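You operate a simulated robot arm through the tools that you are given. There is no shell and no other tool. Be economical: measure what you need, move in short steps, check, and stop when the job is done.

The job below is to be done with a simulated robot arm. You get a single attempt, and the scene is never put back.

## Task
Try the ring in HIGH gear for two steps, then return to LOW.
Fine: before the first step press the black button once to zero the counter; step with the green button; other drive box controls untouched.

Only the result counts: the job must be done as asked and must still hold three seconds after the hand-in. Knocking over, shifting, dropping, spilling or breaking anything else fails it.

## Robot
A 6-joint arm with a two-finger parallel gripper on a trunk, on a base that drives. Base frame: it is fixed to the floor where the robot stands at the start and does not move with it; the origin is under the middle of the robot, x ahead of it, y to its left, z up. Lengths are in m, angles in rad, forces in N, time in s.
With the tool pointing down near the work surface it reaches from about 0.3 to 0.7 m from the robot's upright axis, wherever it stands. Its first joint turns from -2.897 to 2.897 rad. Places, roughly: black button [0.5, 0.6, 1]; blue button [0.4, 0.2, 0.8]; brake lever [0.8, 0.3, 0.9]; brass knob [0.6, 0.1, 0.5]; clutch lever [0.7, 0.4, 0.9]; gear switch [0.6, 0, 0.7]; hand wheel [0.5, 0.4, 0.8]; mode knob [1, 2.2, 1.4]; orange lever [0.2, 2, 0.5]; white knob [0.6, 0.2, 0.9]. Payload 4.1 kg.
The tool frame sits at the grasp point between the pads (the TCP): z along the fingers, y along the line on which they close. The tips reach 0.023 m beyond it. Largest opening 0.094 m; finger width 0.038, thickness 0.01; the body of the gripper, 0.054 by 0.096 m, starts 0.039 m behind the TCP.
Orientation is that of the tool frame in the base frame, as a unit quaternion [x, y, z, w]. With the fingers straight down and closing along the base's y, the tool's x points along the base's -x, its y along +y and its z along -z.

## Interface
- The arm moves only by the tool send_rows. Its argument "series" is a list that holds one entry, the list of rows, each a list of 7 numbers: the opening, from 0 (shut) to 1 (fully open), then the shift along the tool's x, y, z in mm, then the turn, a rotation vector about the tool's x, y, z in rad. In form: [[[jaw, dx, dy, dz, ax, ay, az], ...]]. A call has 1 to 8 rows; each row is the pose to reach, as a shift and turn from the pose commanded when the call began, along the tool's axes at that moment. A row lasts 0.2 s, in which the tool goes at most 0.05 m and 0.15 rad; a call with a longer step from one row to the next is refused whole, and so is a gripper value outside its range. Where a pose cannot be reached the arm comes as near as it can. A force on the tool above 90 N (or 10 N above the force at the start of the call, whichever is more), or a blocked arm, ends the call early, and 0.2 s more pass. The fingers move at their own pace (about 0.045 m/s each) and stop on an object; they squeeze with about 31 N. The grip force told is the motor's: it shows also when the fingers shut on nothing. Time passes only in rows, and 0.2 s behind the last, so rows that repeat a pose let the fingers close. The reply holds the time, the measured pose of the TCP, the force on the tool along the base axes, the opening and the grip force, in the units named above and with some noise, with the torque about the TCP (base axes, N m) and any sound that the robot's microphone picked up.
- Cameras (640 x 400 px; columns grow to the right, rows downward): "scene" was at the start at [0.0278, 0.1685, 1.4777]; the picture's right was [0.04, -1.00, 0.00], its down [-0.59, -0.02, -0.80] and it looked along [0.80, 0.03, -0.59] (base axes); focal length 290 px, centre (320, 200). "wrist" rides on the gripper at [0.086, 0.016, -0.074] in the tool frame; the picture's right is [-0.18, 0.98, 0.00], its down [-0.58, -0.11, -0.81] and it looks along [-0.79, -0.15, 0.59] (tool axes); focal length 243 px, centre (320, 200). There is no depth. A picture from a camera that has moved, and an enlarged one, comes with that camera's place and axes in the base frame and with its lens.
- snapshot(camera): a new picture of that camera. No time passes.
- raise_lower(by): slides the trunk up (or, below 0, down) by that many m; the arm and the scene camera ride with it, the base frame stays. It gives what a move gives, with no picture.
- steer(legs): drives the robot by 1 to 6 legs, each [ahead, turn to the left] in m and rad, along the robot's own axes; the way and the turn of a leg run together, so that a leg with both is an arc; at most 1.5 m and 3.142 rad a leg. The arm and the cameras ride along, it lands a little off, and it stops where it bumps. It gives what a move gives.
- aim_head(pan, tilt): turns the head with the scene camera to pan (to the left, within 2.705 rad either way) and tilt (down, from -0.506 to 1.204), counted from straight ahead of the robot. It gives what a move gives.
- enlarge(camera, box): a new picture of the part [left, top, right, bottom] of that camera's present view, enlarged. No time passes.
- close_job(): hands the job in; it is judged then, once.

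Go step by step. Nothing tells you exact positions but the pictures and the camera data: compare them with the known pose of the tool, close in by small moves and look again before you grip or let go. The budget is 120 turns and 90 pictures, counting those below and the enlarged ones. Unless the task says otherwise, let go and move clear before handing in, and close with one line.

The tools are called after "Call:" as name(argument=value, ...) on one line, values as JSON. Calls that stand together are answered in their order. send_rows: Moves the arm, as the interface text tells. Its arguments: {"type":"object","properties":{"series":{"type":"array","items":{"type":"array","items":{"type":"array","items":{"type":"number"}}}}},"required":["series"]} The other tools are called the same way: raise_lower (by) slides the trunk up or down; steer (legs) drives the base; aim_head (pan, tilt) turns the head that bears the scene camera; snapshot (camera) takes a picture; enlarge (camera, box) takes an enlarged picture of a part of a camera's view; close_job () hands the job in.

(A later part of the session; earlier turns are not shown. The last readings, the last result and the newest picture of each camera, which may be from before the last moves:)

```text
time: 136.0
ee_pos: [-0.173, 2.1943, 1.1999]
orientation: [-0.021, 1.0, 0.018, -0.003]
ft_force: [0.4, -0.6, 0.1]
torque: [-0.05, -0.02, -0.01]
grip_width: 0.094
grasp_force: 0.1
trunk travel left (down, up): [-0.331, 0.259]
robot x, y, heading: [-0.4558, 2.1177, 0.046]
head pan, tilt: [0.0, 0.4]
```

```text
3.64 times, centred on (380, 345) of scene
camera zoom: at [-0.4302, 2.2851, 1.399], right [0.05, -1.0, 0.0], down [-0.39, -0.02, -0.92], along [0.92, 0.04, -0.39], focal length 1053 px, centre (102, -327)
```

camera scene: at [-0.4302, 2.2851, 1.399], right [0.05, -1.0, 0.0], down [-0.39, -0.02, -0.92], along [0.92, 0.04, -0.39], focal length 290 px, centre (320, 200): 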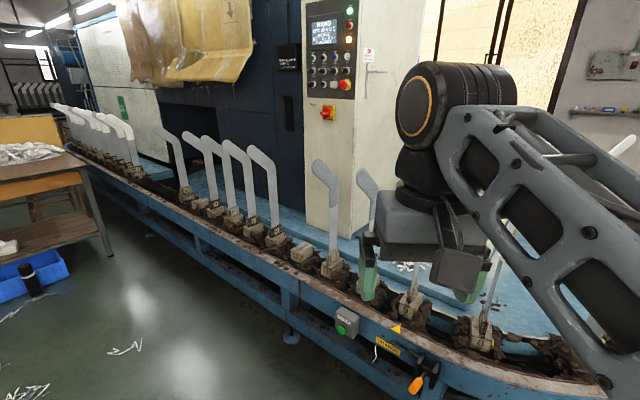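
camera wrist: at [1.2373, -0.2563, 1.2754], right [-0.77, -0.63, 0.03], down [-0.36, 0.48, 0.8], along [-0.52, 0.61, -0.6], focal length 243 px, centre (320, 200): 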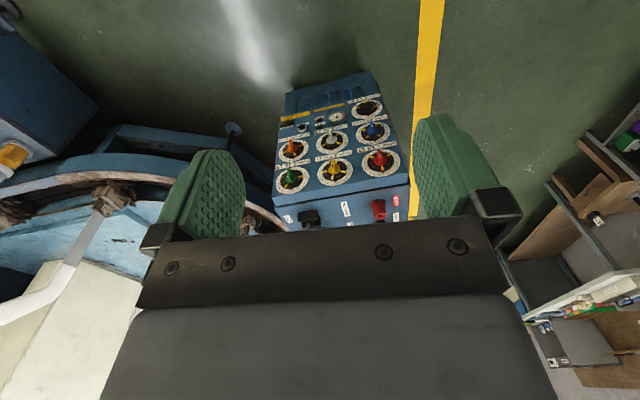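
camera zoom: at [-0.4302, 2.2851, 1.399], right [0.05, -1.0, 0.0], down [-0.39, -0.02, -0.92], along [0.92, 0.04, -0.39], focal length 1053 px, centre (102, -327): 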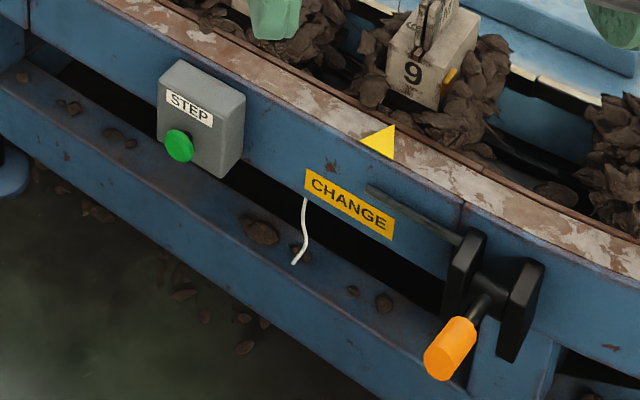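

Found it: the green STEP button is on the rim at about (0.41, 2.24, 0.50). First I go back to the box's left end to press the black counter button.

Call:
steer(legs=[[0, -1.62], [1.2, 0], [0, 1.12], [0.4, 0], [0, -0.16]])

Call:
aim_head(pan=0.3, tilt=0.7)

Call:
snapshot(camera="scene")

```text
time: 151.6
ee_pos: [0.0758, 0.6132, 1.2005]
orientation: [0.334, 0.942, 0.017, 0.003]
ft_force: [-0.4, -0.2, -0.2]
torque: [0.07, -0.01, -0.01]
grip_width: 0.0942
grasp_force: 0.1
trunk travel left (down, up): [-0.331, 0.259]
robot x, y, heading: [-0.1828, 0.7448, -0.686]
head pan, tilt: [0.0, 0.4]
```

```text
time: 152.4
ee_pos: [0.0757, 0.6125, 1.1994]
orientation: [0.335, 0.942, 0.017, 0.004]
ft_force: [-0.1, 0.5, -0.1]
torque: [0.0, -0.01, 0.01]
grip_width: 0.094
grasp_force: 0.1
trunk travel left (down, up): [-0.331, 0.259]
robot x, y, heading: [-0.1871, 0.7415, -0.68]
head pan, tilt: [0.3, 0.7]
```

```text
47 pictures are left
camera scene: at [-0.0489, 0.8778, 1.3722], right [-0.37, -0.93, 0.0], down [-0.6, 0.24, -0.77], along [0.71, -0.28, -0.64], focal length 290 px, centre (320, 200)
```

scene: 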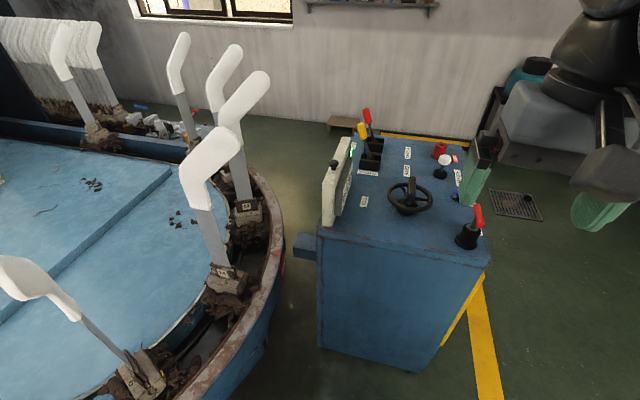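

Black button triangulated at about (0.524, 0.619, 0.966). I'll creep 0.1 m nearer so it's in reach.

Call:
steer(legs=[[0.1, 0]])

```text
time: 153.5
ee_pos: [0.156, 0.5487, 1.1991]
orientation: [0.335, 0.942, 0.018, 0.003]
ft_force: [-0.9, -0.8, 0.4]
torque: [0.01, -0.04, -0.03]
grip_width: 0.0939
grasp_force: 0.2
trunk travel left (down, up): [-0.331, 0.259]
robot x, y, heading: [-0.1061, 0.6764, -0.677]
head pan, tilt: [0.3, 0.7]
```

Call:
send_rows(series=[[[0, -30, 36, 0, 0, 0, 0], [0, -60, 71, 0, 0, 0, 0], [0, -90, 107, 0, 0, 0, 0], [0, -120, 143, 0, 0, 0, 0], [0, -150, 178, 0, 0, 0, 0], [0, -180, 214, 0, 0, 0, 0], [0, -210, 250, 0, 0, 0, 0], [0, -241, 286, 0, 0, 0, 0]]])

Call:
aim_head(pan=0.4, tilt=0.5)

Call:
snapshot(camera="scene")

Call:
snapshot(camera="wrist")

```text
time: 155.3
ee_pos: [0.4316, 0.6187, 1.1438]
orientation: [0.335, 0.942, 0.018, 0.003]
ft_force: [-0.1, -0.2, 1.0]
torque: [0.0, -0.02, -0.03]
grip_width: 0.0001
grasp_force: 31.1
out of reach, approached as far as the arm can: row 4, 5, 6, 7, 8
trunk travel left (down, up): [-0.331, 0.259]
robot x, y, heading: [-0.1089, 0.677, -0.678]
head pan, tilt: [0.3, 0.7]
```

```text
time: 156.1
ee_pos: [0.432, 0.6186, 1.1437]
orientation: [0.335, 0.942, 0.018, 0.003]
ft_force: [0.4, 0.1, 0.0]
torque: [0.0, -0.02, 0.01]
grip_width: 0.0
grasp_force: 31.1
trunk travel left (down, up): [-0.331, 0.259]
robot x, y, heading: [-0.1055, 0.6798, -0.681]
head pan, tilt: [0.4, 0.499]
```

```text
46 pictures are left
camera scene: at [0.0388, 0.8204, 1.3897], right [-0.28, -0.96, 0.0], down [-0.46, 0.13, -0.88], along [0.84, -0.24, -0.48], focal length 290 px, centre (320, 200)
```

scene: 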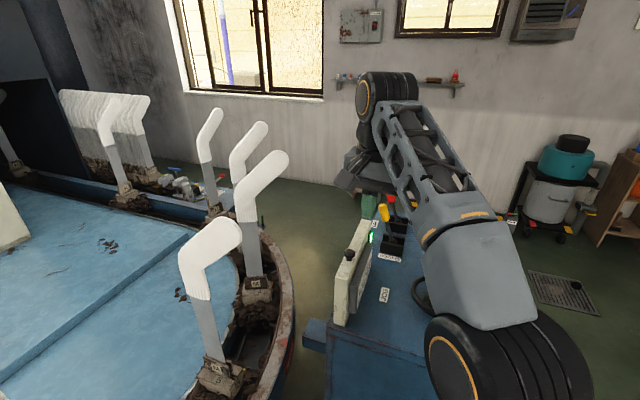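

```text
45 pictures are left
camera wrist: at [0.3739, 0.6824, 1.219], right [0.76, 0.65, 0.03], down [0.37, -0.48, 0.8], along [0.53, -0.6, -0.6], focal length 243 px, centre (320, 200)
```

wrist: 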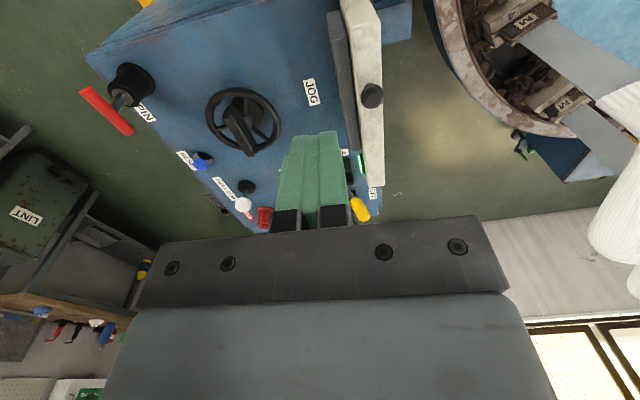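

Reach is limited at this relative height, so I'll raise the trunk and bring the tool down over the button.

Call:
raise_lower(by=0.2)

Call:
send_rows(series=[[[0, 0, 0, 45, 0, 0, 0], [0, 0, 0, 90, 0, 0, 0], [0, 0, 0, 135, 0, 0, 0], [0, 0, 0, 180, 0, 0, 0], [0, -24, 20, 215, 0, 0, 0], [0, -48, 40, 240, 0, 0, 0], [0, -71, 58, 265, 0, 0, 0]]])

Call:
snapshot(camera="wrist")

```text
time: 158.2
ee_pos: [0.4325, 0.6177, 1.3433]
orientation: [0.335, 0.942, 0.017, 0.004]
ft_force: [-0.3, 0.8, -0.2]
torque: [-0.03, 0.02, 0.02]
grip_width: 0.0
grasp_force: 31.5
trunk travel left (down, up): [-0.531, 0.059]
robot x, y, heading: [-0.1059, 0.6767, -0.678]
head pan, tilt: [0.4, 0.499]
```

```text
time: 159.8
ee_pos: [0.5263, 0.6291, 1.0771]
orientation: [0.335, 0.942, 0.017, 0.003]
ft_force: [-0.2, -0.1, -0.2]
torque: [0.01, 0.01, -0.01]
grip_width: 0.0
grasp_force: 30.7
trunk travel left (down, up): [-0.531, 0.059]
robot x, y, heading: [-0.105, 0.6782, -0.677]
head pan, tilt: [0.4, 0.499]
```

```text
44 pictures are left
camera wrist: at [0.4677, 0.6933, 1.1524], right [0.76, 0.65, 0.03], down [0.37, -0.48, 0.8], along [0.53, -0.6, -0.6], focal length 243 px, centre (320, 200)
```

wrist: 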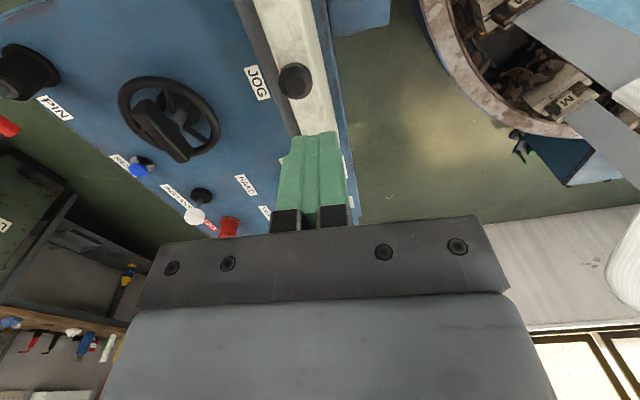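

Button lies about 1.5 cm off along the tool's y. I'll align and descend to just above.

Call:
send_rows(series=[[[0, -4, -17, 0, 0, 0, 0], [0, -4, -17, 35, 0, 0, 0], [0, -4, -17, 68, 0, 0, 0]]])

Call:
snapshot(camera="wrist")

Call:
enlarge(camera="scene", box=[280, 170, 440, 300])

```text
time: 160.6
ee_pos: [0.5182, 0.6124, 1.011]
orientation: [0.335, 0.942, 0.018, 0.003]
ft_force: [0.0, -0.5, -0.6]
torque: [0.0, -0.02, 0.0]
grip_width: 0.0
grasp_force: 30.6
trunk travel left (down, up): [-0.531, 0.059]
robot x, y, heading: [-0.1091, 0.6794, -0.679]
head pan, tilt: [0.4, 0.499]
```

```text
43 pictures are left
camera wrist: at [0.46, 0.6771, 1.0869], right [0.76, 0.65, 0.03], down [0.37, -0.48, 0.8], along [0.53, -0.6, -0.6], focal length 243 px, centre (320, 200)
```

wrist: 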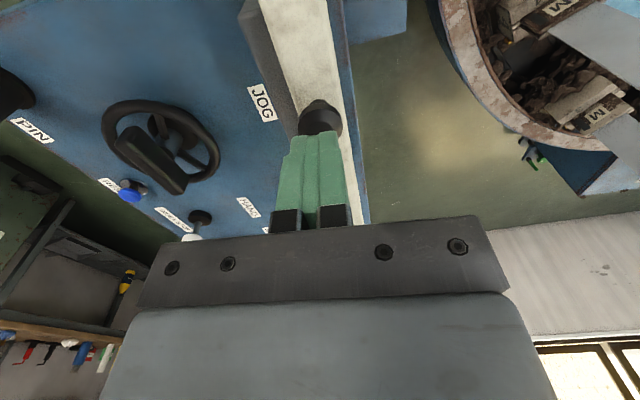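

```text
3.08 times, centred on (360, 235) of scene
camera zoom: at [0.0392, 0.8206, 1.5898], right [-0.28, -0.96, 0.0], down [-0.46, 0.13, -0.88], along [0.84, -0.24, -0.48], focal length 891 px, centre (197, 92)
```

zoom: 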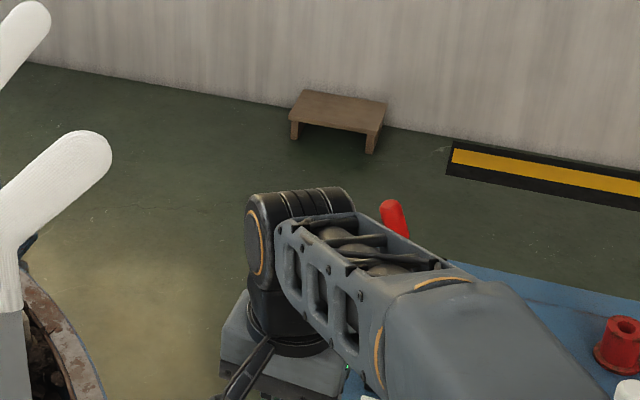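

Aligned above the button; now pressing gently with force checks.

Call:
send_rows(series=[[[0, 3, 2, 8, 0, 0, 0], [0, 3, 2, 14, 0, 0, 0], [0, 3, 2, 18, 0, 0, 0]]])

Call:
snapshot(camera="wrist")

```text
time: 161.4
ee_pos: [0.5195, 0.615, 0.9944]
orientation: [0.334, 0.942, 0.018, 0.002]
ft_force: [-2.0, 0.2, 2.5]
torque: [-0.01, 0.01, -0.02]
grip_width: 0.0003
grasp_force: 30.8
trunk travel left (down, up): [-0.531, 0.059]
robot x, y, heading: [-0.108, 0.6791, -0.679]
head pan, tilt: [0.4, 0.499]
```

```text
41 pictures are left
camera wrist: at [0.461, 0.6806, 1.0704], right [0.76, 0.65, 0.03], down [0.37, -0.48, 0.8], along [0.53, -0.6, -0.6], focal length 243 px, centre (320, 200)
```

wrist: 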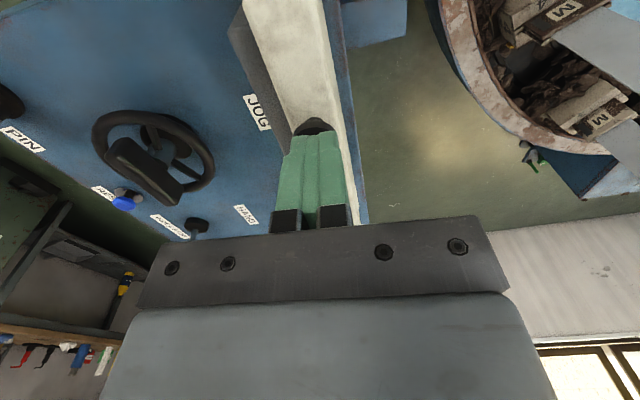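

Contact is beginning (2.5 N). I'll press on in small steps.

Call:
send_rows(series=[[[0, 0, 0, 2, 0, 0, 0], [0, 0, 0, 4, 0, 0, 0]]])

```text
time: 162.0
ee_pos: [0.5204, 0.615, 0.991]
orientation: [0.334, 0.942, 0.018, 0.004]
ft_force: [-1.5, -1.3, 6.0]
torque: [0.0, 0.04, -0.02]
grip_width: 0.0002
grasp_force: 31.2
trunk travel left (down, up): [-0.531, 0.059]
robot x, y, heading: [-0.1096, 0.6789, -0.676]
head pan, tilt: [0.4, 0.499]
heard: click
```

Click heard. Retract straight up and check the counter.

Call:
send_rows(series=[[[0, 0, 0, -25, 0, 0, 0], [0, 0, 0, -65, 0, 0, 0], [0, 0, 0, -110, 0, 0, 0], [0, 20, -20, -150, 0, 0, 0], [0, 45, -45, -185, 0, 0, 0], [0, 75, -70, -215, 0, 0, 0], [0, 105, -100, -235, 0, 0, 0], [0, 135, -130, -250, 0, 0, 0]]])

Call:
steer(legs=[[-0.45, 0]])

Call:
snapshot(camera="wrist")

```text
time: 163.8
ee_pos: [0.3288, 0.5912, 1.237]
orientation: [0.335, 0.942, 0.018, 0.003]
ft_force: [-1.2, -0.3, 0.7]
torque: [0.02, 0.0, 0.01]
grip_width: 0.0
grasp_force: 30.7
trunk travel left (down, up): [-0.531, 0.059]
robot x, y, heading: [-0.1082, 0.6785, -0.675]
head pan, tilt: [0.4, 0.499]
```

```text
time: 166.5
ee_pos: [-0.0087, 0.8624, 1.2354]
orientation: [0.34, 0.94, 0.018, 0.004]
ft_force: [-0.3, 0.5, -0.2]
torque: [0.04, -0.01, -0.02]
grip_width: 0.0001
grasp_force: 31.1
trunk travel left (down, up): [-0.531, 0.059]
robot x, y, heading: [-0.4422, 0.9544, -0.694]
head pan, tilt: [0.4, 0.499]
```

```text
40 pictures are left
camera wrist: at [-0.0662, 0.9277, 1.3118], right [0.77, 0.64, 0.03], down [0.36, -0.48, 0.8], along [0.52, -0.6, -0.6], focal length 243 px, centre (320, 200)
```

wrist: 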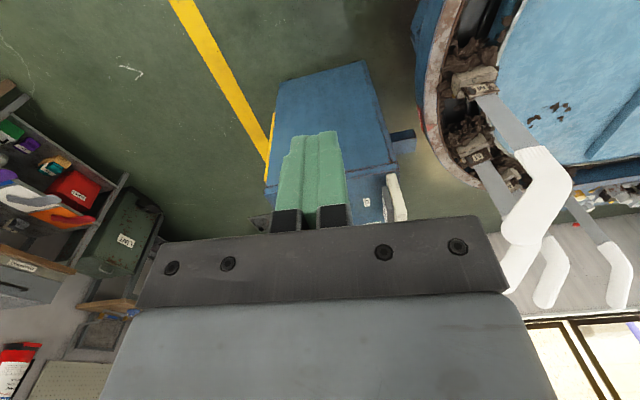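

Now round to the front of the box for the gear switch (triangulated near (0.57, 0.04, 0.71)).

Call:
steer(legs=[[0, -0.88], [0.95, 0], [0, 0.865], [0.8, 0], [0, 1.66]])

Call:
raise_lower(by=-0.2)

Call:
aim_head(pan=0.0, tilt=0.7)

Call:
snapshot(camera="scene")

```text
time: 183.8
ee_pos: [0.2412, -0.071, 1.2352]
orientation: [-0.458, 0.889, 0.015, -0.011]
ft_force: [0.1, 0.1, -1.0]
torque: [-0.04, 0.02, 0.01]
grip_width: 0.0
grasp_force: 30.8
trunk travel left (down, up): [-0.531, 0.059]
robot x, y, heading: [0.183, -0.5138, 0.957]
head pan, tilt: [0.4, 0.499]
```

```text
time: 186.0
ee_pos: [0.2419, -0.0724, 1.0371]
orientation: [-0.458, 0.889, 0.014, -0.01]
ft_force: [0.8, 0.0, 0.1]
torque: [0.02, -0.05, 0.01]
grip_width: 0.0
grasp_force: 30.6
trunk travel left (down, up): [-0.331, 0.259]
robot x, y, heading: [0.1816, -0.5171, 0.957]
head pan, tilt: [0.4, 0.499]
```

```text
time: 186.9
ee_pos: [0.241, -0.0709, 1.036]
orientation: [-0.458, 0.889, 0.014, -0.01]
ft_force: [-0.5, -0.3, -0.7]
torque: [-0.01, 0.0, -0.04]
grip_width: 0.0
grasp_force: 30.4
trunk travel left (down, up): [-0.331, 0.259]
robot x, y, heading: [0.1808, -0.5147, 0.956]
head pan, tilt: [0.0, 0.7]
```

```text
39 pictures are left
camera scene: at [0.0601, -0.3987, 1.3721], right [0.82, -0.58, 0.0], down [-0.37, -0.53, -0.77], along [0.44, 0.63, -0.64], focal length 290 px, centre (320, 200)
```

scene: 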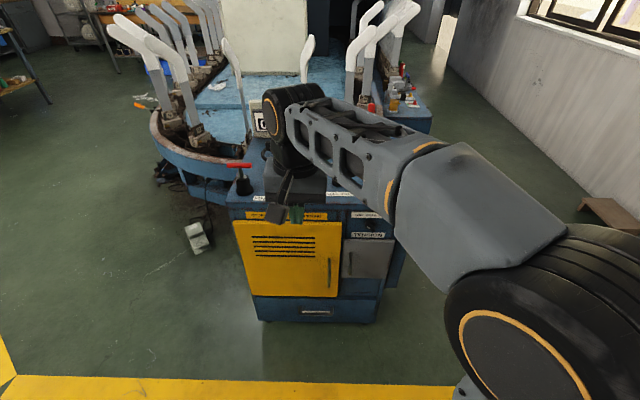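

Call:
enlarge(camera="scene", box=[340, 200, 410, 245])

Call:
enlarge(camera="scene", box=[230, 80, 310, 145])

```text
8.89 times, centred on (375, 222) of scene
camera zoom: at [0.0601, -0.3987, 1.3721], right [0.82, -0.58, 0.0], down [-0.37, -0.53, -0.77], along [0.44, 0.63, -0.64], focal length 2574 px, centre (-169, 0)
```

zoom: 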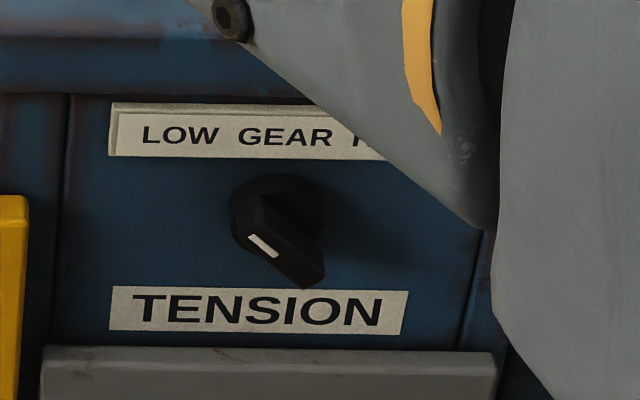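

```text
6.15 times, centred on (270, 112) of scene
camera zoom: at [0.0601, -0.3987, 1.3721], right [0.82, -0.58, 0.0], down [-0.37, -0.53, -0.77], along [0.44, 0.63, -0.64], focal length 1782 px, centre (628, 738)
```

zoom: 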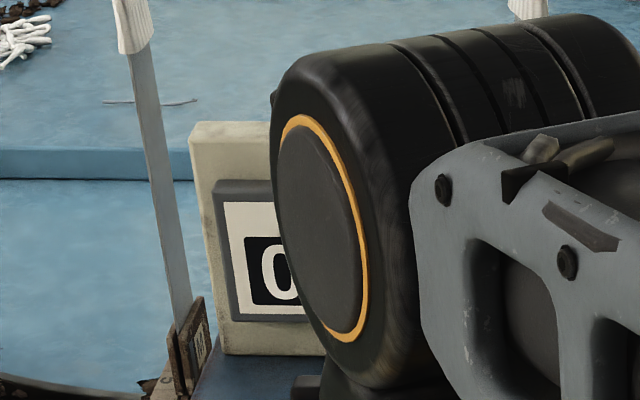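

Counter reads 0. The switch tick points up-left (LOW); HIGH is a 90° clockwise turn. I'll pitch the tool to horizontal in front of the switch, staged well clear.

Call:
send_rows(series=[[[0, -5, -26, 15, 0, -0.148, 0], [0, -10, -52, 30, 0, -0.296, 0], [0, -15, -78, 45, 0, -0.444, 0], [0, -20, -104, 60, 0, -0.592, 0], [0, -25, -130, 75, 0, -0.74, 0], [0, -30, -156, 90, 0, -0.888, 0], [0, -35, -182, 105, 0, -1.036, 0], [0, -40, -207, 120, 0, -1.184, 0]]])

```text
time: 188.7
ee_pos: [0.4291, -0.1354, 0.9181]
orientation: [-0.321, 0.793, 0.232, 0.463]
ft_force: [-1.7, 3.3, 2.0]
torque: [-0.18, -0.1, -0.07]
grip_width: 0.0
grasp_force: 31.4
out of reach, approached as far as the arm can: row 7, 8
trunk travel left (down, up): [-0.331, 0.259]
robot x, y, heading: [0.1784, -0.514, 0.96]
head pan, tilt: [0.0, 0.7]
```

Call:
send_rows(series=[[[0, 34, 0, 32, 0, 0, 0], [0, 68, 0, 64, 0, -0.05, 0], [0, 101, 0, 96, 0, -0.12, 0], [0, 135, 0, 128, 0, -0.22, 0], [0, 135, 0, 128, 0, -0.35, 0], [0, 135, 0, 128, 0, -0.48, 0]]])

```text
time: 190.1
ee_pos: [0.45, -0.0427, 0.7745]
orientation: [-0.334, 0.62, 0.271, 0.657]
ft_force: [0.1, 0.1, 0.2]
torque: [0.02, 0.0, 0.01]
grip_width: 0.0
grasp_force: 30.7
out of reach, approached as far as the arm can: row 2, 3, 4, 5, 6
trunk travel left (down, up): [-0.331, 0.259]
robot x, y, heading: [0.183, -0.5145, 0.955]
head pan, tilt: [0.0, 0.7]
```

Call:
send_rows(series=[[[0.42, 13, -9, 9, -0.014, 0, -0.136], [0.42, 26, -18, 18, -0.028, 0, -0.272], [0.42, 39, -26, 26, -0.042, 0, -0.408], [0.42, 52, -35, 35, -0.056, 0, -0.544], [0.42, 65, -44, 44, -0.07, 0, -0.68]]])

Call:
aim_head(pan=0.0, tilt=0.9)

Call:
snapshot(camera="scene")

Call:
snapshot(camera="wrist")

```text
time: 191.3
ee_pos: [0.456, -0.0051, 0.7152]
orientation: [-0.534, 0.475, 0.041, 0.698]
ft_force: [-1.0, 0.0, 0.8]
torque: [0.03, 0.03, -0.01]
grip_width: 0.0396
grasp_force: 0.1
out of reach, approached as far as the arm can: row 1, 2, 3, 4, 5
trunk travel left (down, up): [-0.331, 0.259]
robot x, y, heading: [0.183, -0.5111, 0.957]
head pan, tilt: [0.0, 0.7]
```

```text
time: 192.0
ee_pos: [0.4556, -0.0066, 0.7144]
orientation: [-0.533, 0.476, 0.041, 0.698]
ft_force: [-0.1, -0.1, 0.0]
torque: [0.02, 0.02, -0.01]
grip_width: 0.0397
grasp_force: 0.1
trunk travel left (down, up): [-0.331, 0.259]
robot x, y, heading: [0.1794, -0.5129, 0.954]
head pan, tilt: [0.0, 0.901]
```

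```text
36 pictures are left
camera scene: at [0.0547, -0.4064, 1.356], right [0.82, -0.58, 0.0], down [-0.45, -0.64, -0.62], along [0.36, 0.51, -0.78], focal length 290 px, centre (320, 200)
```

scene: 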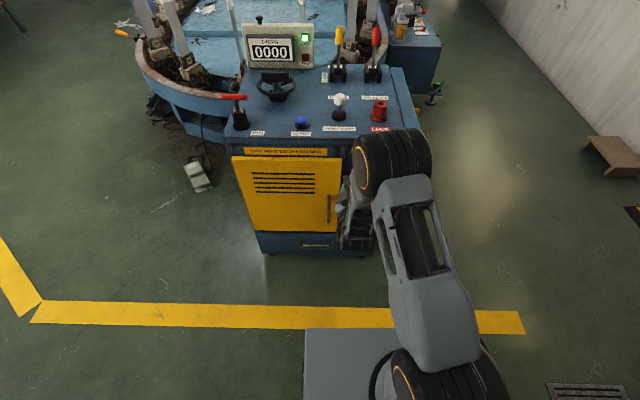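

```text
35 pictures are left
camera wrist: at [0.4478, -0.0959, 0.644], right [-0.66, 0.5, -0.56], down [-0.75, -0.42, 0.51], along [0.02, 0.76, 0.65], focal length 243 px, centre (320, 200)
```

wrist: 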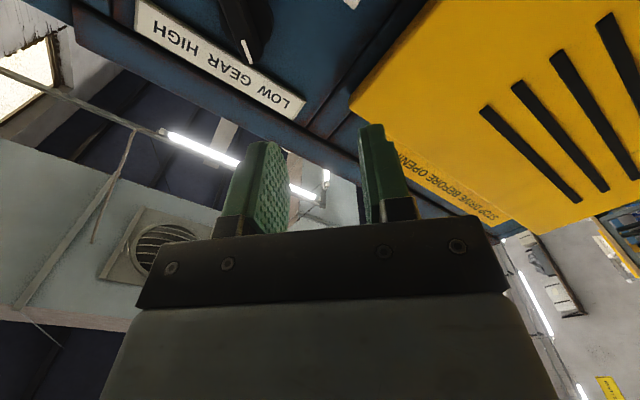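

Counter is 0000. The arm seems extended at this trunk height, so I'll back off and lower the trunk to improve reach.

Call:
raise_lower(by=-0.2)

```text
time: 194.2
ee_pos: [0.4563, -0.0052, 0.5154]
orientation: [-0.534, 0.475, 0.042, 0.698]
ft_force: [0.3, 0.6, -0.4]
torque: [-0.01, 0.02, 0.02]
grip_width: 0.0394
grasp_force: 0.1
trunk travel left (down, up): [-0.131, 0.459]
robot x, y, heading: [0.1766, -0.512, 0.954]
head pan, tilt: [0.0, 0.901]
```

Call:
send_rows(series=[[[0.42, -19, -38, -1, -0.008, -0.008, 0], [0.42, -38, -76, -2, -0.016, -0.016, 0], [0.42, -57, -113, -3, -0.024, -0.024, 0], [0.42, -76, -150, -4, -0.032, -0.032, 0], [0.42, -94, -188, -5, -0.039, -0.039, 0]]])

Call:
aim_head(pan=-0.1, tilt=0.7)

Call:
snapshot(camera="scene")

Call:
snapshot(camera="wrist")

```text
time: 195.4
ee_pos: [0.4559, -0.0184, 0.7245]
orientation: [-0.541, 0.471, 0.05, 0.695]
ft_force: [-0.3, -0.5, -0.2]
torque: [0.01, 0.0, 0.01]
grip_width: 0.0395
grasp_force: 0.1
out of reach, approached as far as the arm can: row 1, 2, 3, 4, 5
trunk travel left (down, up): [-0.131, 0.459]
robot x, y, heading: [0.1784, -0.5187, 0.957]
head pan, tilt: [0.0, 0.901]
```

```text
time: 196.1
ee_pos: [0.4549, -0.0186, 0.7244]
orientation: [-0.54, 0.471, 0.05, 0.696]
ft_force: [-0.1, -0.5, 0.7]
torque: [-0.02, 0.01, 0.02]
grip_width: 0.0396
grasp_force: 0.1
trunk travel left (down, up): [-0.131, 0.459]
robot x, y, heading: [0.1814, -0.5132, 0.957]
head pan, tilt: [-0.099, 0.7]
```

```text
34 pictures are left
camera scene: at [0.0668, -0.404, 1.1721], right [0.76, -0.65, 0.0], down [-0.42, -0.49, -0.76], along [0.5, 0.58, -0.64], focal length 290 px, centre (320, 200)
```

scene: 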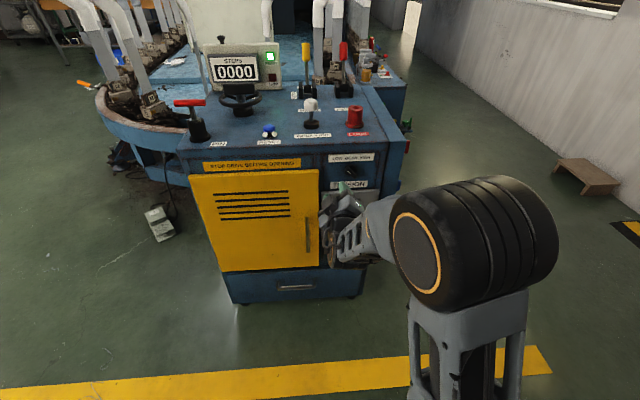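

```text
33 pictures are left
camera wrist: at [0.449, -0.1092, 0.655], right [-0.67, 0.48, -0.56], down [-0.74, -0.43, 0.51], along [0.0, 0.76, 0.65], focal length 243 px, centre (320, 200)
```

wrist: 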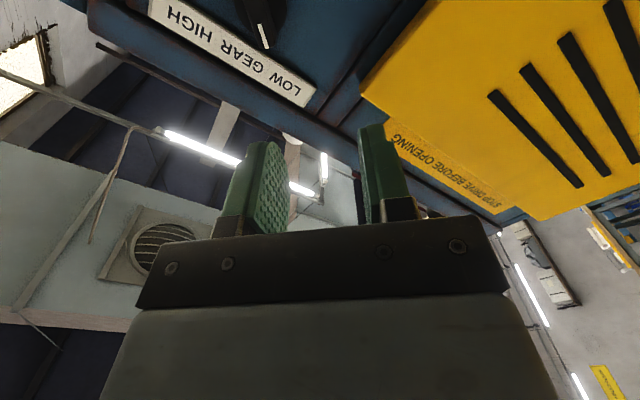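

The arm prefers working with the target ~0.1 m to the left of its axis, so I'll shift the base 0.1 m to the right (turn, drive, turn back).

Call:
steer(legs=[[0, -1.571], [0.1, 0], [0, 1.571]])

```text
time: 204.9
ee_pos: [0.5598, -0.093, 0.7255]
orientation: [-0.53, 0.483, 0.033, 0.697]
ft_force: [0.8, 0.4, -1.2]
torque: [0.02, 0.03, -0.01]
grip_width: 0.0396
grasp_force: 0.2
trunk travel left (down, up): [-0.131, 0.459]
robot x, y, heading: [0.2618, -0.5746, 0.914]
head pan, tilt: [-0.099, 0.7]
```

Call:
steer(legs=[[0, 0.045]])

```text
time: 205.8
ee_pos: [0.537, -0.0808, 0.7257]
orientation: [-0.54, 0.471, 0.048, 0.696]
ft_force: [-0.2, 0.5, -0.1]
torque: [0.0, -0.03, -0.04]
grip_width: 0.0395
grasp_force: 0.0
trunk travel left (down, up): [-0.131, 0.459]
robot x, y, heading: [0.2578, -0.5753, 0.952]
head pan, tilt: [-0.099, 0.7]
```

Call:
send_rows(series=[[[0.42, -12, 20, 20, -0.01, -0.01, 0], [0.42, -25, 40, 39, -0.021, -0.021, 0]]])

Call:
snapshot(camera="wrist")

Call:
snapshot(camera="scene")

```text
time: 206.3
ee_pos: [0.5227, -0.0217, 0.7098]
orientation: [-0.547, 0.463, 0.06, 0.695]
ft_force: [-0.4, -0.9, 0.5]
torque: [-0.01, -0.01, 0.0]
grip_width: 0.0391
grasp_force: 0.1
trunk travel left (down, up): [-0.131, 0.459]
robot x, y, heading: [0.2585, -0.5747, 0.949]
head pan, tilt: [-0.099, 0.7]
```

```text
32 pictures are left
camera wrist: at [0.5188, -0.1134, 0.6405], right [-0.68, 0.47, -0.56], down [-0.73, -0.45, 0.51], along [-0.02, 0.76, 0.65], focal length 243 px, centre (320, 200)
```

wrist: 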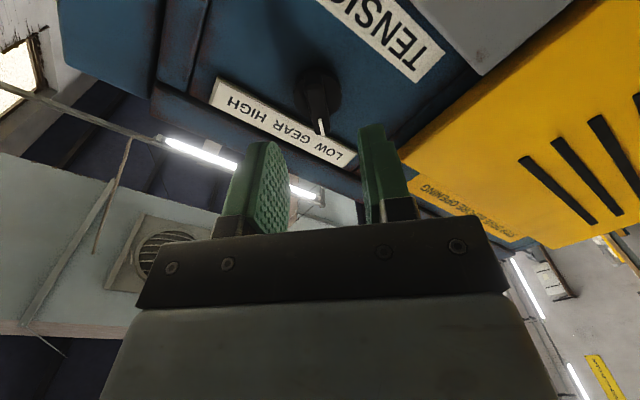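

```text
31 pictures are left
camera scene: at [0.148, -0.4656, 1.1722], right [0.75, -0.66, 0.0], down [-0.42, -0.49, -0.77], along [0.5, 0.58, -0.64], focal length 290 px, centre (320, 200)
```

scene: 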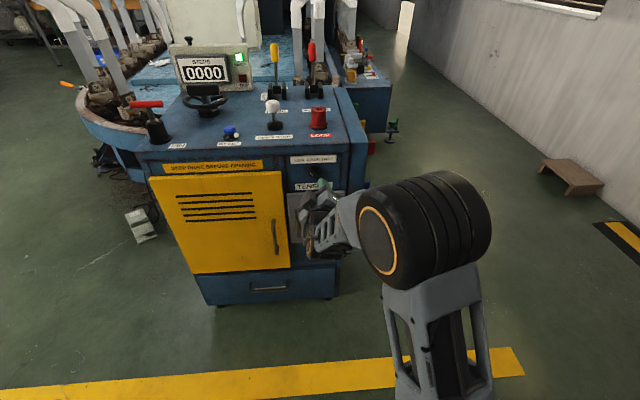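

The fingers straddle the switch line nicely and its bar lies square to them. Advancing toward it.

Call:
send_rows(series=[[[0.42, -2, -1, 25, 0, 0, 0], [0.42, -4, -3, 45, 0, 0, 0], [0.42, -4, -3, 62, 0, 0, 0]]])

Call:
snapshot(camera="wrist")

Call:
enlarge(camera="scene", box=[280, 140, 370, 230])

```text
time: 207.2
ee_pos: [0.5581, 0.0278, 0.7177]
orientation: [-0.548, 0.464, 0.06, 0.693]
ft_force: [-13.6, -24.7, -0.3]
torque: [-0.23, 0.22, 0.41]
grip_width: 0.0384
grasp_force: 0.0
trunk travel left (down, up): [-0.131, 0.459]
robot x, y, heading: [0.2634, -0.576, 0.952]
head pan, tilt: [-0.099, 0.7]
```

```text
30 pictures are left
camera wrist: at [0.5536, -0.0638, 0.6478], right [-0.68, 0.46, -0.56], down [-0.73, -0.45, 0.51], along [-0.02, 0.76, 0.65], focal length 243 px, centre (320, 200)
```

wrist: 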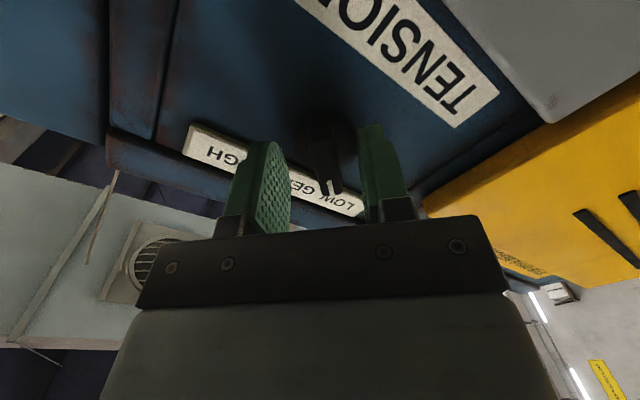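

```text
4.44 times, centred on (325, 185) of scene
camera zoom: at [0.1466, -0.4676, 1.1722], right [0.75, -0.66, 0.0], down [-0.42, -0.48, -0.77], along [0.5, 0.58, -0.64], focal length 1287 px, centre (298, 267)
```

zoom: 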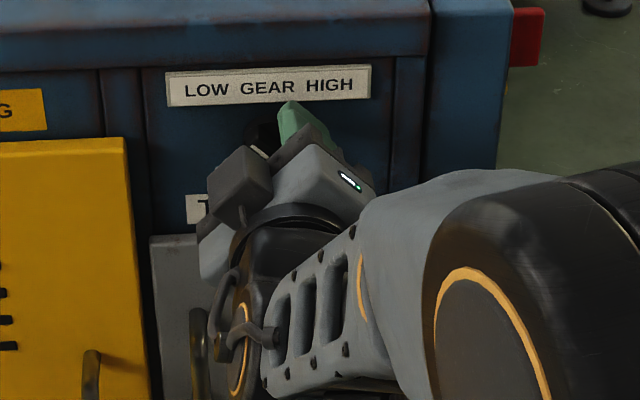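

One finger seems to ride on the knob's rim (28 N). I'll back off, shift 6 mm toward it and re-advance.

Call:
send_rows(series=[[[0.42, 0, 0, -14, 0, 0, 0], [0.42, 0, 6, -14, 0, 0, 0], [0.42, 0, 6, -14, 0, 0, 0]]])

Call:
enlarge(camera="wrist", box=[220, 60, 460, 220])

```text
time: 207.9
ee_pos: [0.5451, 0.0185, 0.7131]
orientation: [-0.547, 0.463, 0.06, 0.695]
ft_force: [0.0, 0.1, -0.3]
torque: [0.0, 0.03, -0.01]
grip_width: 0.0396
grasp_force: 0.1
trunk travel left (down, up): [-0.131, 0.459]
robot x, y, heading: [0.2628, -0.5738, 0.959]
head pan, tilt: [-0.099, 0.7]
```

```text
2.50 times, centred on (340, 140) of wrist
camera zoom: at [0.5416, -0.0715, 0.6426], right [-0.68, 0.47, -0.56], down [-0.73, -0.45, 0.51], along [-0.02, 0.76, 0.65], focal length 606 px, centre (270, 350)
```

zoom: 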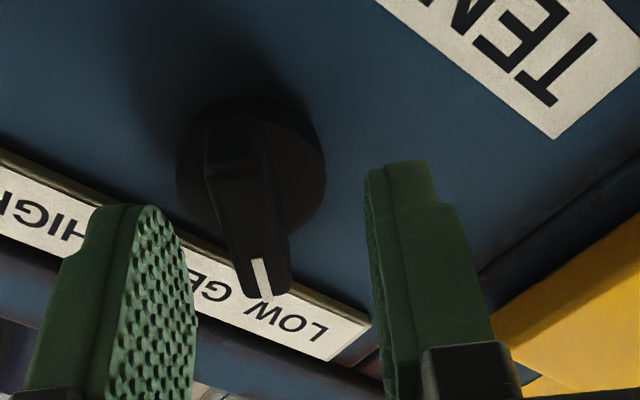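

The bar's centre is ~4.5 mm to the other side; contact before was with the base disc. Advance only 9 mm and close on the bar.

Call:
send_rows(series=[[[0.42, 0, -4.5, 0, 0, 0, 0], [0.42, 0, -4.5, 9, 0, 0, 0], [0.42, 0, -4.5, 9, 0, 0, 0]]])

Call:
enlarge(camera="wrist", box=[220, 60, 460, 220])

```text
time: 208.8
ee_pos: [0.5552, 0.0254, 0.7163]
orientation: [-0.546, 0.464, 0.059, 0.695]
ft_force: [-0.1, 0.2, -0.6]
torque: [-0.02, -0.02, 0.01]
grip_width: 0.0394
grasp_force: 0.1
trunk travel left (down, up): [-0.131, 0.459]
robot x, y, heading: [0.265, -0.5762, 0.956]
head pan, tilt: [-0.099, 0.7]
```

```text
2.50 times, centred on (340, 140) of wrist
camera zoom: at [0.5511, -0.0661, 0.6459], right [-0.68, 0.47, -0.56], down [-0.73, -0.45, 0.51], along [-0.02, 0.76, 0.65], focal length 606 px, centre (270, 350)
```

zoom: 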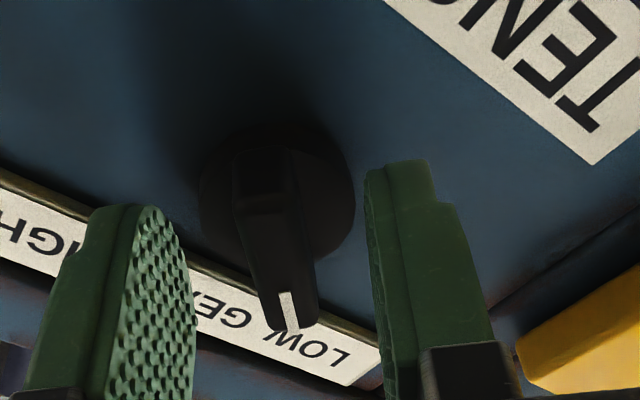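

Centred. Closing on the bar.

Call:
send_rows(series=[[[0, 0, 0, 0, 0, 0, 0], [0, 0, 0, 0, 0, 0, 0], [0, 0, 0, 0, 0, 0, 0]]])

Call:
enlarge(camera="wrist", box=[220, 60, 460, 220])

```text
time: 209.6
ee_pos: [0.5534, 0.0253, 0.715]
orientation: [-0.547, 0.464, 0.06, 0.694]
ft_force: [-3.8, 2.4, -5.9]
torque: [0.38, -0.3, -0.25]
grip_width: 0.0122
grasp_force: 44.9
trunk travel left (down, up): [-0.131, 0.459]
robot x, y, heading: [0.2626, -0.5715, 0.956]
head pan, tilt: [-0.099, 0.7]
```

```text
2.50 times, centred on (340, 140) of wrist
camera zoom: at [0.5501, -0.0655, 0.6449], right [-0.68, 0.46, -0.56], down [-0.73, -0.45, 0.51], along [-0.02, 0.76, 0.65], focal length 606 px, centre (270, 350)
```

zoom: 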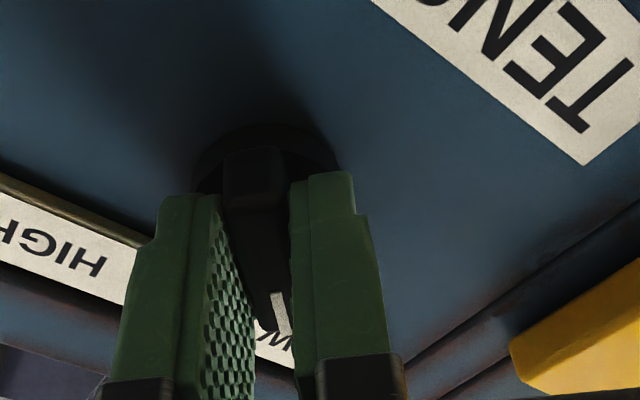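

Gripped. Turning clockwise (+z) in steps.

Call:
send_rows(series=[[[0, 0, 0, 0, 0, 0, 0.14], [0, 0, 0, 0, 0, 0, 0.28], [0, 0, 0, 0, 0, 0, 0.42], [0, 0, 0, 0, 0, 0, 0.56], [0, 0, 0, 0, 0, 0, 0.7], [0, 0, 0, 0, 0, 0, 0.84]]])

```text
time: 210.9
ee_pos: [0.5533, 0.0266, 0.715]
orientation: [-0.31, 0.647, 0.338, 0.609]
ft_force: [-19.7, -15.5, -13.1]
torque: [0.51, -0.39, -0.55]
grip_width: 0.0123
grasp_force: 44.6
trunk travel left (down, up): [-0.131, 0.459]
robot x, y, heading: [0.2616, -0.5791, 0.956]
head pan, tilt: [-0.099, 0.7]
```

Call:
send_rows(series=[[[0, 0, 0, 0, 0, 0, 0.14], [0, 0, 0, 0, 0, 0, 0.28], [0, 0, 0, 0, 0, 0, 0.42], [0, 0, 0, 0, 0, 0, 0.56], [0, 0, 0, 0, 0, 0, 0.68]]])

Call:
snapshot(camera="wrist")

```text
time: 211.4
ee_pos: [0.5539, 0.0271, 0.7163]
orientation: [-0.259, 0.682, 0.35, 0.588]
ft_force: [2.6, -20.6, 1.2]
torque: [0.58, -0.48, 0.26]
grip_width: 0.0124
grasp_force: 45.5
out of reach, approached as far as the arm can: row 1, 2
trunk travel left (down, up): [-0.131, 0.459]
robot x, y, heading: [0.261, -0.5783, 0.945]
head pan, tilt: [-0.099, 0.7]
stopped in row 2: the force on the tool passed its limit at 114 N (the readings are from after the stop); the commanded pose is now the measured one
```

```text
25 pictures are left
camera wrist: at [0.4805, -0.0158, 0.6397], right [-0.72, 0.6, 0.35], down [-0.32, -0.73, 0.6], along [0.62, 0.32, 0.72], focal length 243 px, centre (320, 200)
```

wrist: 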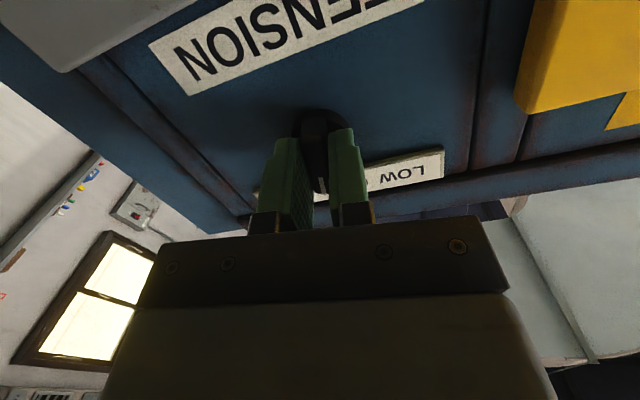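

The wrist ran out of range at about mid-turn. I'll release and see where the switch sits, then finish by pushing the pointer with a finger.

Call:
send_rows(series=[[[0.42, 0, 0, 0, 0, 0, 0], [0.42, 0, 0, 0, 0, 0, 0], [0.42, 0, 0, -20, 0, 0, 0]]])

Call:
enlarge(camera="wrist", box=[200, 60, 460, 230])

```text
time: 212.2
ee_pos: [0.5414, 0.0142, 0.7171]
orientation: [-0.261, 0.681, 0.348, 0.589]
ft_force: [-0.1, 0.0, -0.3]
torque: [-0.04, -0.01, 0.03]
grip_width: 0.0394
grasp_force: 0.0
trunk travel left (down, up): [-0.131, 0.459]
robot x, y, heading: [0.2619, -0.5763, 0.947]
head pan, tilt: [-0.099, 0.7]
```

```text
2.35 times, centred on (330, 145) of wrist
camera zoom: at [0.4667, -0.0292, 0.6401], right [-0.72, 0.6, 0.35], down [-0.32, -0.73, 0.61], along [0.62, 0.33, 0.72], focal length 571 px, centre (296, 329)
```

zoom: 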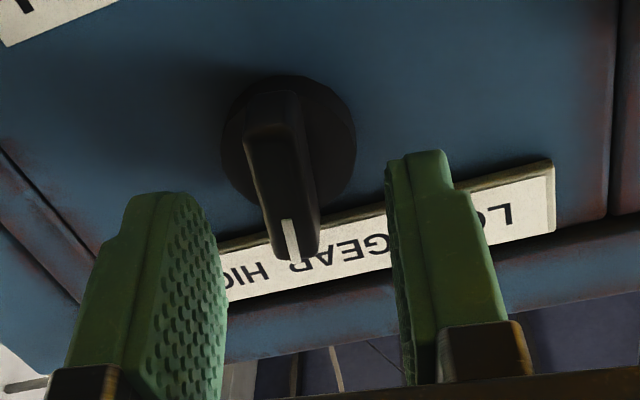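

The switch holds where left, just past centre. I'll raise the gripper ~28 mm so the left finger bears on the pointer end only, then push it right.

Call:
send_rows(series=[[[0.42, -28, 0, 0, 0, 0, 0], [0.42, -28, 0, 10, 0, 0, 0], [0.42, -28, 0, 19, 0, 0, 0], [0.42, -28, -8, 19, 0, 0, 0], [0.42, -28, -14, 19, 0, 0, 0]]])

Call:
enlarge(camera="wrist", box=[200, 60, 460, 230])

```text
time: 213.4
ee_pos: [0.5699, 0.0201, 0.7466]
orientation: [-0.26, 0.679, 0.352, 0.59]
ft_force: [-1.8, 6.6, 16.2]
torque: [0.52, 0.18, 0.18]
grip_width: 0.0434
grasp_force: 4.6
trunk travel left (down, up): [-0.131, 0.459]
robot x, y, heading: [0.2608, -0.5748, 0.949]
head pan, tilt: [-0.099, 0.7]
```

```text
2.35 times, centred on (330, 145) of wrist
camera zoom: at [0.4956, -0.0235, 0.6682], right [-0.72, 0.6, 0.35], down [-0.32, -0.74, 0.6], along [0.61, 0.32, 0.72], focal length 571 px, centre (296, 329)
```

zoom: 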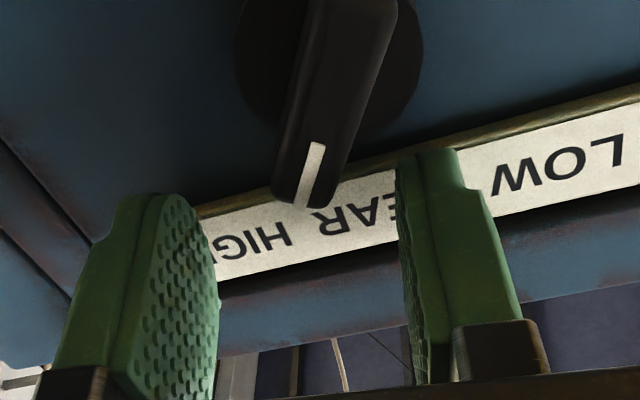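

Call:
send_rows(series=[[[0.42, 0, -4, 0, 0, 0, 0], [0.42, 0, -8, 0, 0, 0, 0]]])

Call:
enlarge(camera="wrist", box=[200, 30, 460, 200])

```text
time: 214.0
ee_pos: [0.572, 0.0155, 0.7477]
orientation: [-0.258, 0.679, 0.348, 0.593]
ft_force: [-1.2, 18.1, 28.3]
torque: [1.18, 0.26, 0.09]
grip_width: 0.0468
grasp_force: 8.3
out of reach, approached as far as the arm can: row 2
trunk travel left (down, up): [-0.131, 0.459]
robot x, y, heading: [0.2624, -0.5752, 0.946]
head pan, tilt: [-0.099, 0.7]
```

```text
2.35 times, centred on (330, 115) of wrist
camera zoom: at [0.4991, -0.0265, 0.669], right [-0.72, 0.6, 0.35], down [-0.32, -0.73, 0.6], along [0.61, 0.32, 0.72], focal length 571 px, centre (296, 400)
```

zoom: 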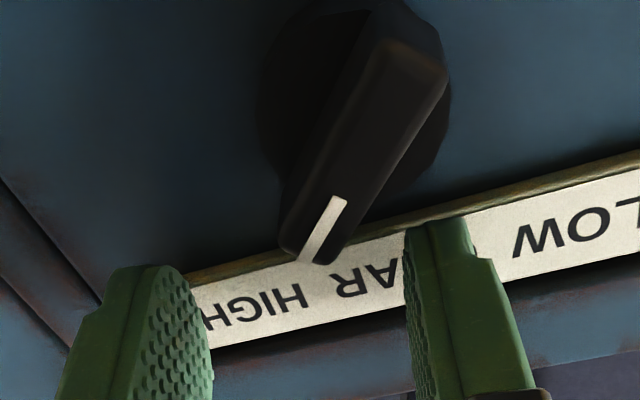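

It's turning toward HIGH. The arm's range ends here, so I'll retreat, roll back to the earlier orientation with the fingers shut, and push the pointer from its upper left.

Call:
send_rows(series=[[[0.42, 0, 4, -30, 0, 0, 0], [0, 1, 15, -30, -0.007, -0.006, -0.14], [0, 1, 24, -30, -0.015, -0.013, -0.28], [0, 2, 34, -30, -0.022, -0.019, -0.42], [0, 3, 44, -30, -0.03, -0.026, -0.56], [0, 3, 44, -30, -0.037, -0.032, -0.7], [0, 3, 44, -30, -0.045, -0.039, -0.83], [0, 3, 44, -30, -0.051, -0.044, -0.951]]])

Call:
enlarge(camera="wrist", box=[180, 20, 460, 220])

```text
time: 215.8
ee_pos: [0.5201, 0.0196, 0.748]
orientation: [-0.551, 0.464, 0.063, 0.691]
ft_force: [-0.3, 0.3, 0.0]
torque: [-0.02, 0.01, -0.03]
grip_width: 0.0
grasp_force: 31.0
trunk travel left (down, up): [-0.131, 0.459]
robot x, y, heading: [0.263, -0.575, 0.947]
head pan, tilt: [-0.099, 0.7]
```

```text
2.00 times, centred on (320, 120) of wrist
camera zoom: at [0.516, -0.0719, 0.6785], right [-0.69, 0.46, -0.56], down [-0.72, -0.46, 0.52], along [-0.02, 0.76, 0.65], focal length 485 px, centre (320, 360)
```

zoom: 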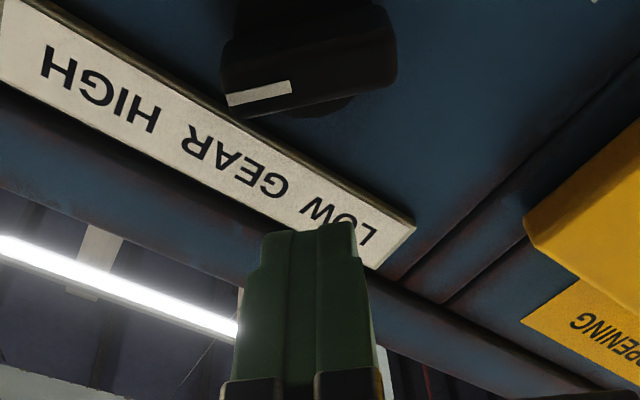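

Computation says the pointer is now ~45° right (HIGH). I'll give it a gentle confirming push with closed fingers.

Call:
send_rows(series=[[[0, -5, -4, 12, 0, 0, 0], [0, -5, -4, 25, 0, 0, 0], [0, 5, -4, 25, 0, 0, 0], [0, 11, -4, 25, 0, 0, 0], [0, 15, -4, 25, 0, 0, 0]]])

Call:
enlarge(camera="wrist", box=[180, 20, 460, 220])

```text
time: 217.0
ee_pos: [0.5453, 0.0327, 0.7398]
orientation: [-0.55, 0.465, 0.066, 0.691]
ft_force: [-1.1, 0.4, 0.2]
torque: [-0.01, 0.01, 0.07]
grip_width: 0.0002
grasp_force: 30.8
trunk travel left (down, up): [-0.131, 0.459]
robot x, y, heading: [0.2625, -0.5762, 0.947]
head pan, tilt: [-0.099, 0.7]
```

```text
2.00 times, centred on (320, 120) of wrist
camera zoom: at [0.5412, -0.0583, 0.6694], right [-0.69, 0.46, -0.56], down [-0.72, -0.46, 0.52], along [-0.02, 0.76, 0.65], focal length 485 px, centre (320, 360)
```

zoom: 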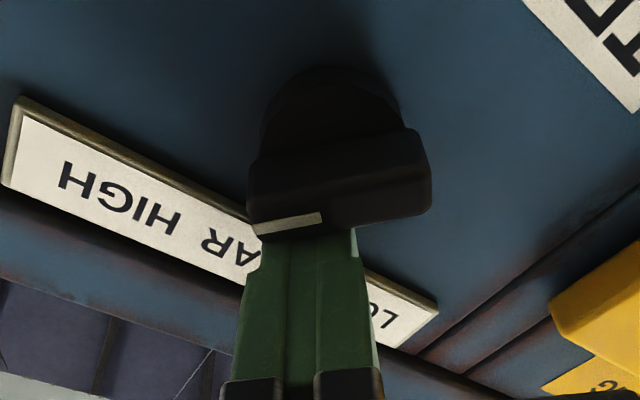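

Call:
send_rows(series=[[[0, 3, -3, 0, 0, 0, 0], [0, 5, -3, 0, 0, 0, 0]]])

```text
time: 217.6
ee_pos: [0.5466, 0.0315, 0.7407]
orientation: [-0.551, 0.462, 0.066, 0.692]
ft_force: [-21.1, 17.8, 9.9]
torque: [0.16, 0.18, 0.27]
grip_width: 0.0
grasp_force: 31.1
trunk travel left (down, up): [-0.131, 0.459]
robot x, y, heading: [0.2626, -0.5764, 0.944]
head pan, tilt: [-0.099, 0.7]
```

Firm stop reached: switch is in HIGH. Retract, and drive to the STEP button on the rim.

Call:
send_rows(series=[[[0, -8, 0, 0, 0, 0, 0], [0, -8, 0, -35, 0, 0, 0], [0, -8, 0, -70, 0, 0, 0], [0, -8, 0, -100, 0, 0, 0]]])

Call:
snapshot(camera="wrist")

Call:
steer(legs=[[-0.05, 0], [0, 1.51], [0.93, 0], [0, -0.89], [1.95, 0]])

```text
time: 218.6
ee_pos: [0.4867, -0.0476, 0.7459]
orientation: [-0.55, 0.465, 0.064, 0.691]
ft_force: [-0.4, -0.2, 0.0]
torque: [0.01, -0.01, -0.01]
grip_width: 0.0002
grasp_force: 31.1
trunk travel left (down, up): [-0.131, 0.459]
robot x, y, heading: [0.2645, -0.5745, 0.944]
head pan, tilt: [-0.099, 0.7]
```

```text
19 pictures are left
camera wrist: at [0.4829, -0.1394, 0.6761], right [-0.69, 0.46, -0.56], down [-0.72, -0.46, 0.52], along [-0.02, 0.76, 0.65], focal length 243 px, centre (320, 200)
```

wrist: 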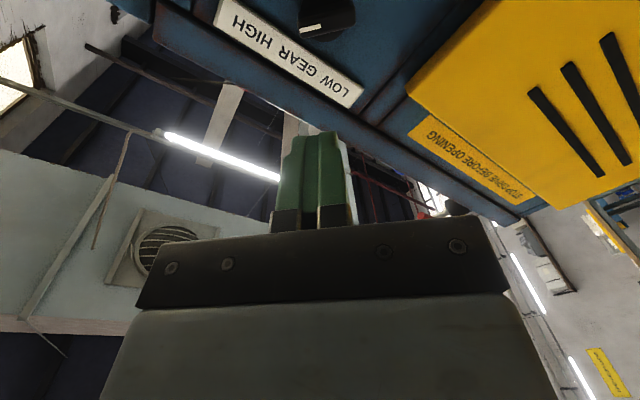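

```text
refused: 1.95 is not a number from -1.5 to 1.5
```

Call:
steer(legs=[[-0.05, 0], [0, 1.51], [0.93, 0], [0, -0.89], [1.0, 0], [0.95, 0]])

```text
time: 239.5
ee_pos: [-0.9532, 2.4205, 0.7463]
orientation: [0.685, -0.224, -0.32, -0.615]
ft_force: [1.2, -0.7, -0.2]
torque: [-0.01, 0.0, 0.02]
grip_width: 0.0
grasp_force: 30.9
trunk travel left (down, up): [-0.131, 0.459]
robot x, y, heading: [-0.7468, 1.8835, 1.72]
head pan, tilt: [-0.099, 0.7]
```

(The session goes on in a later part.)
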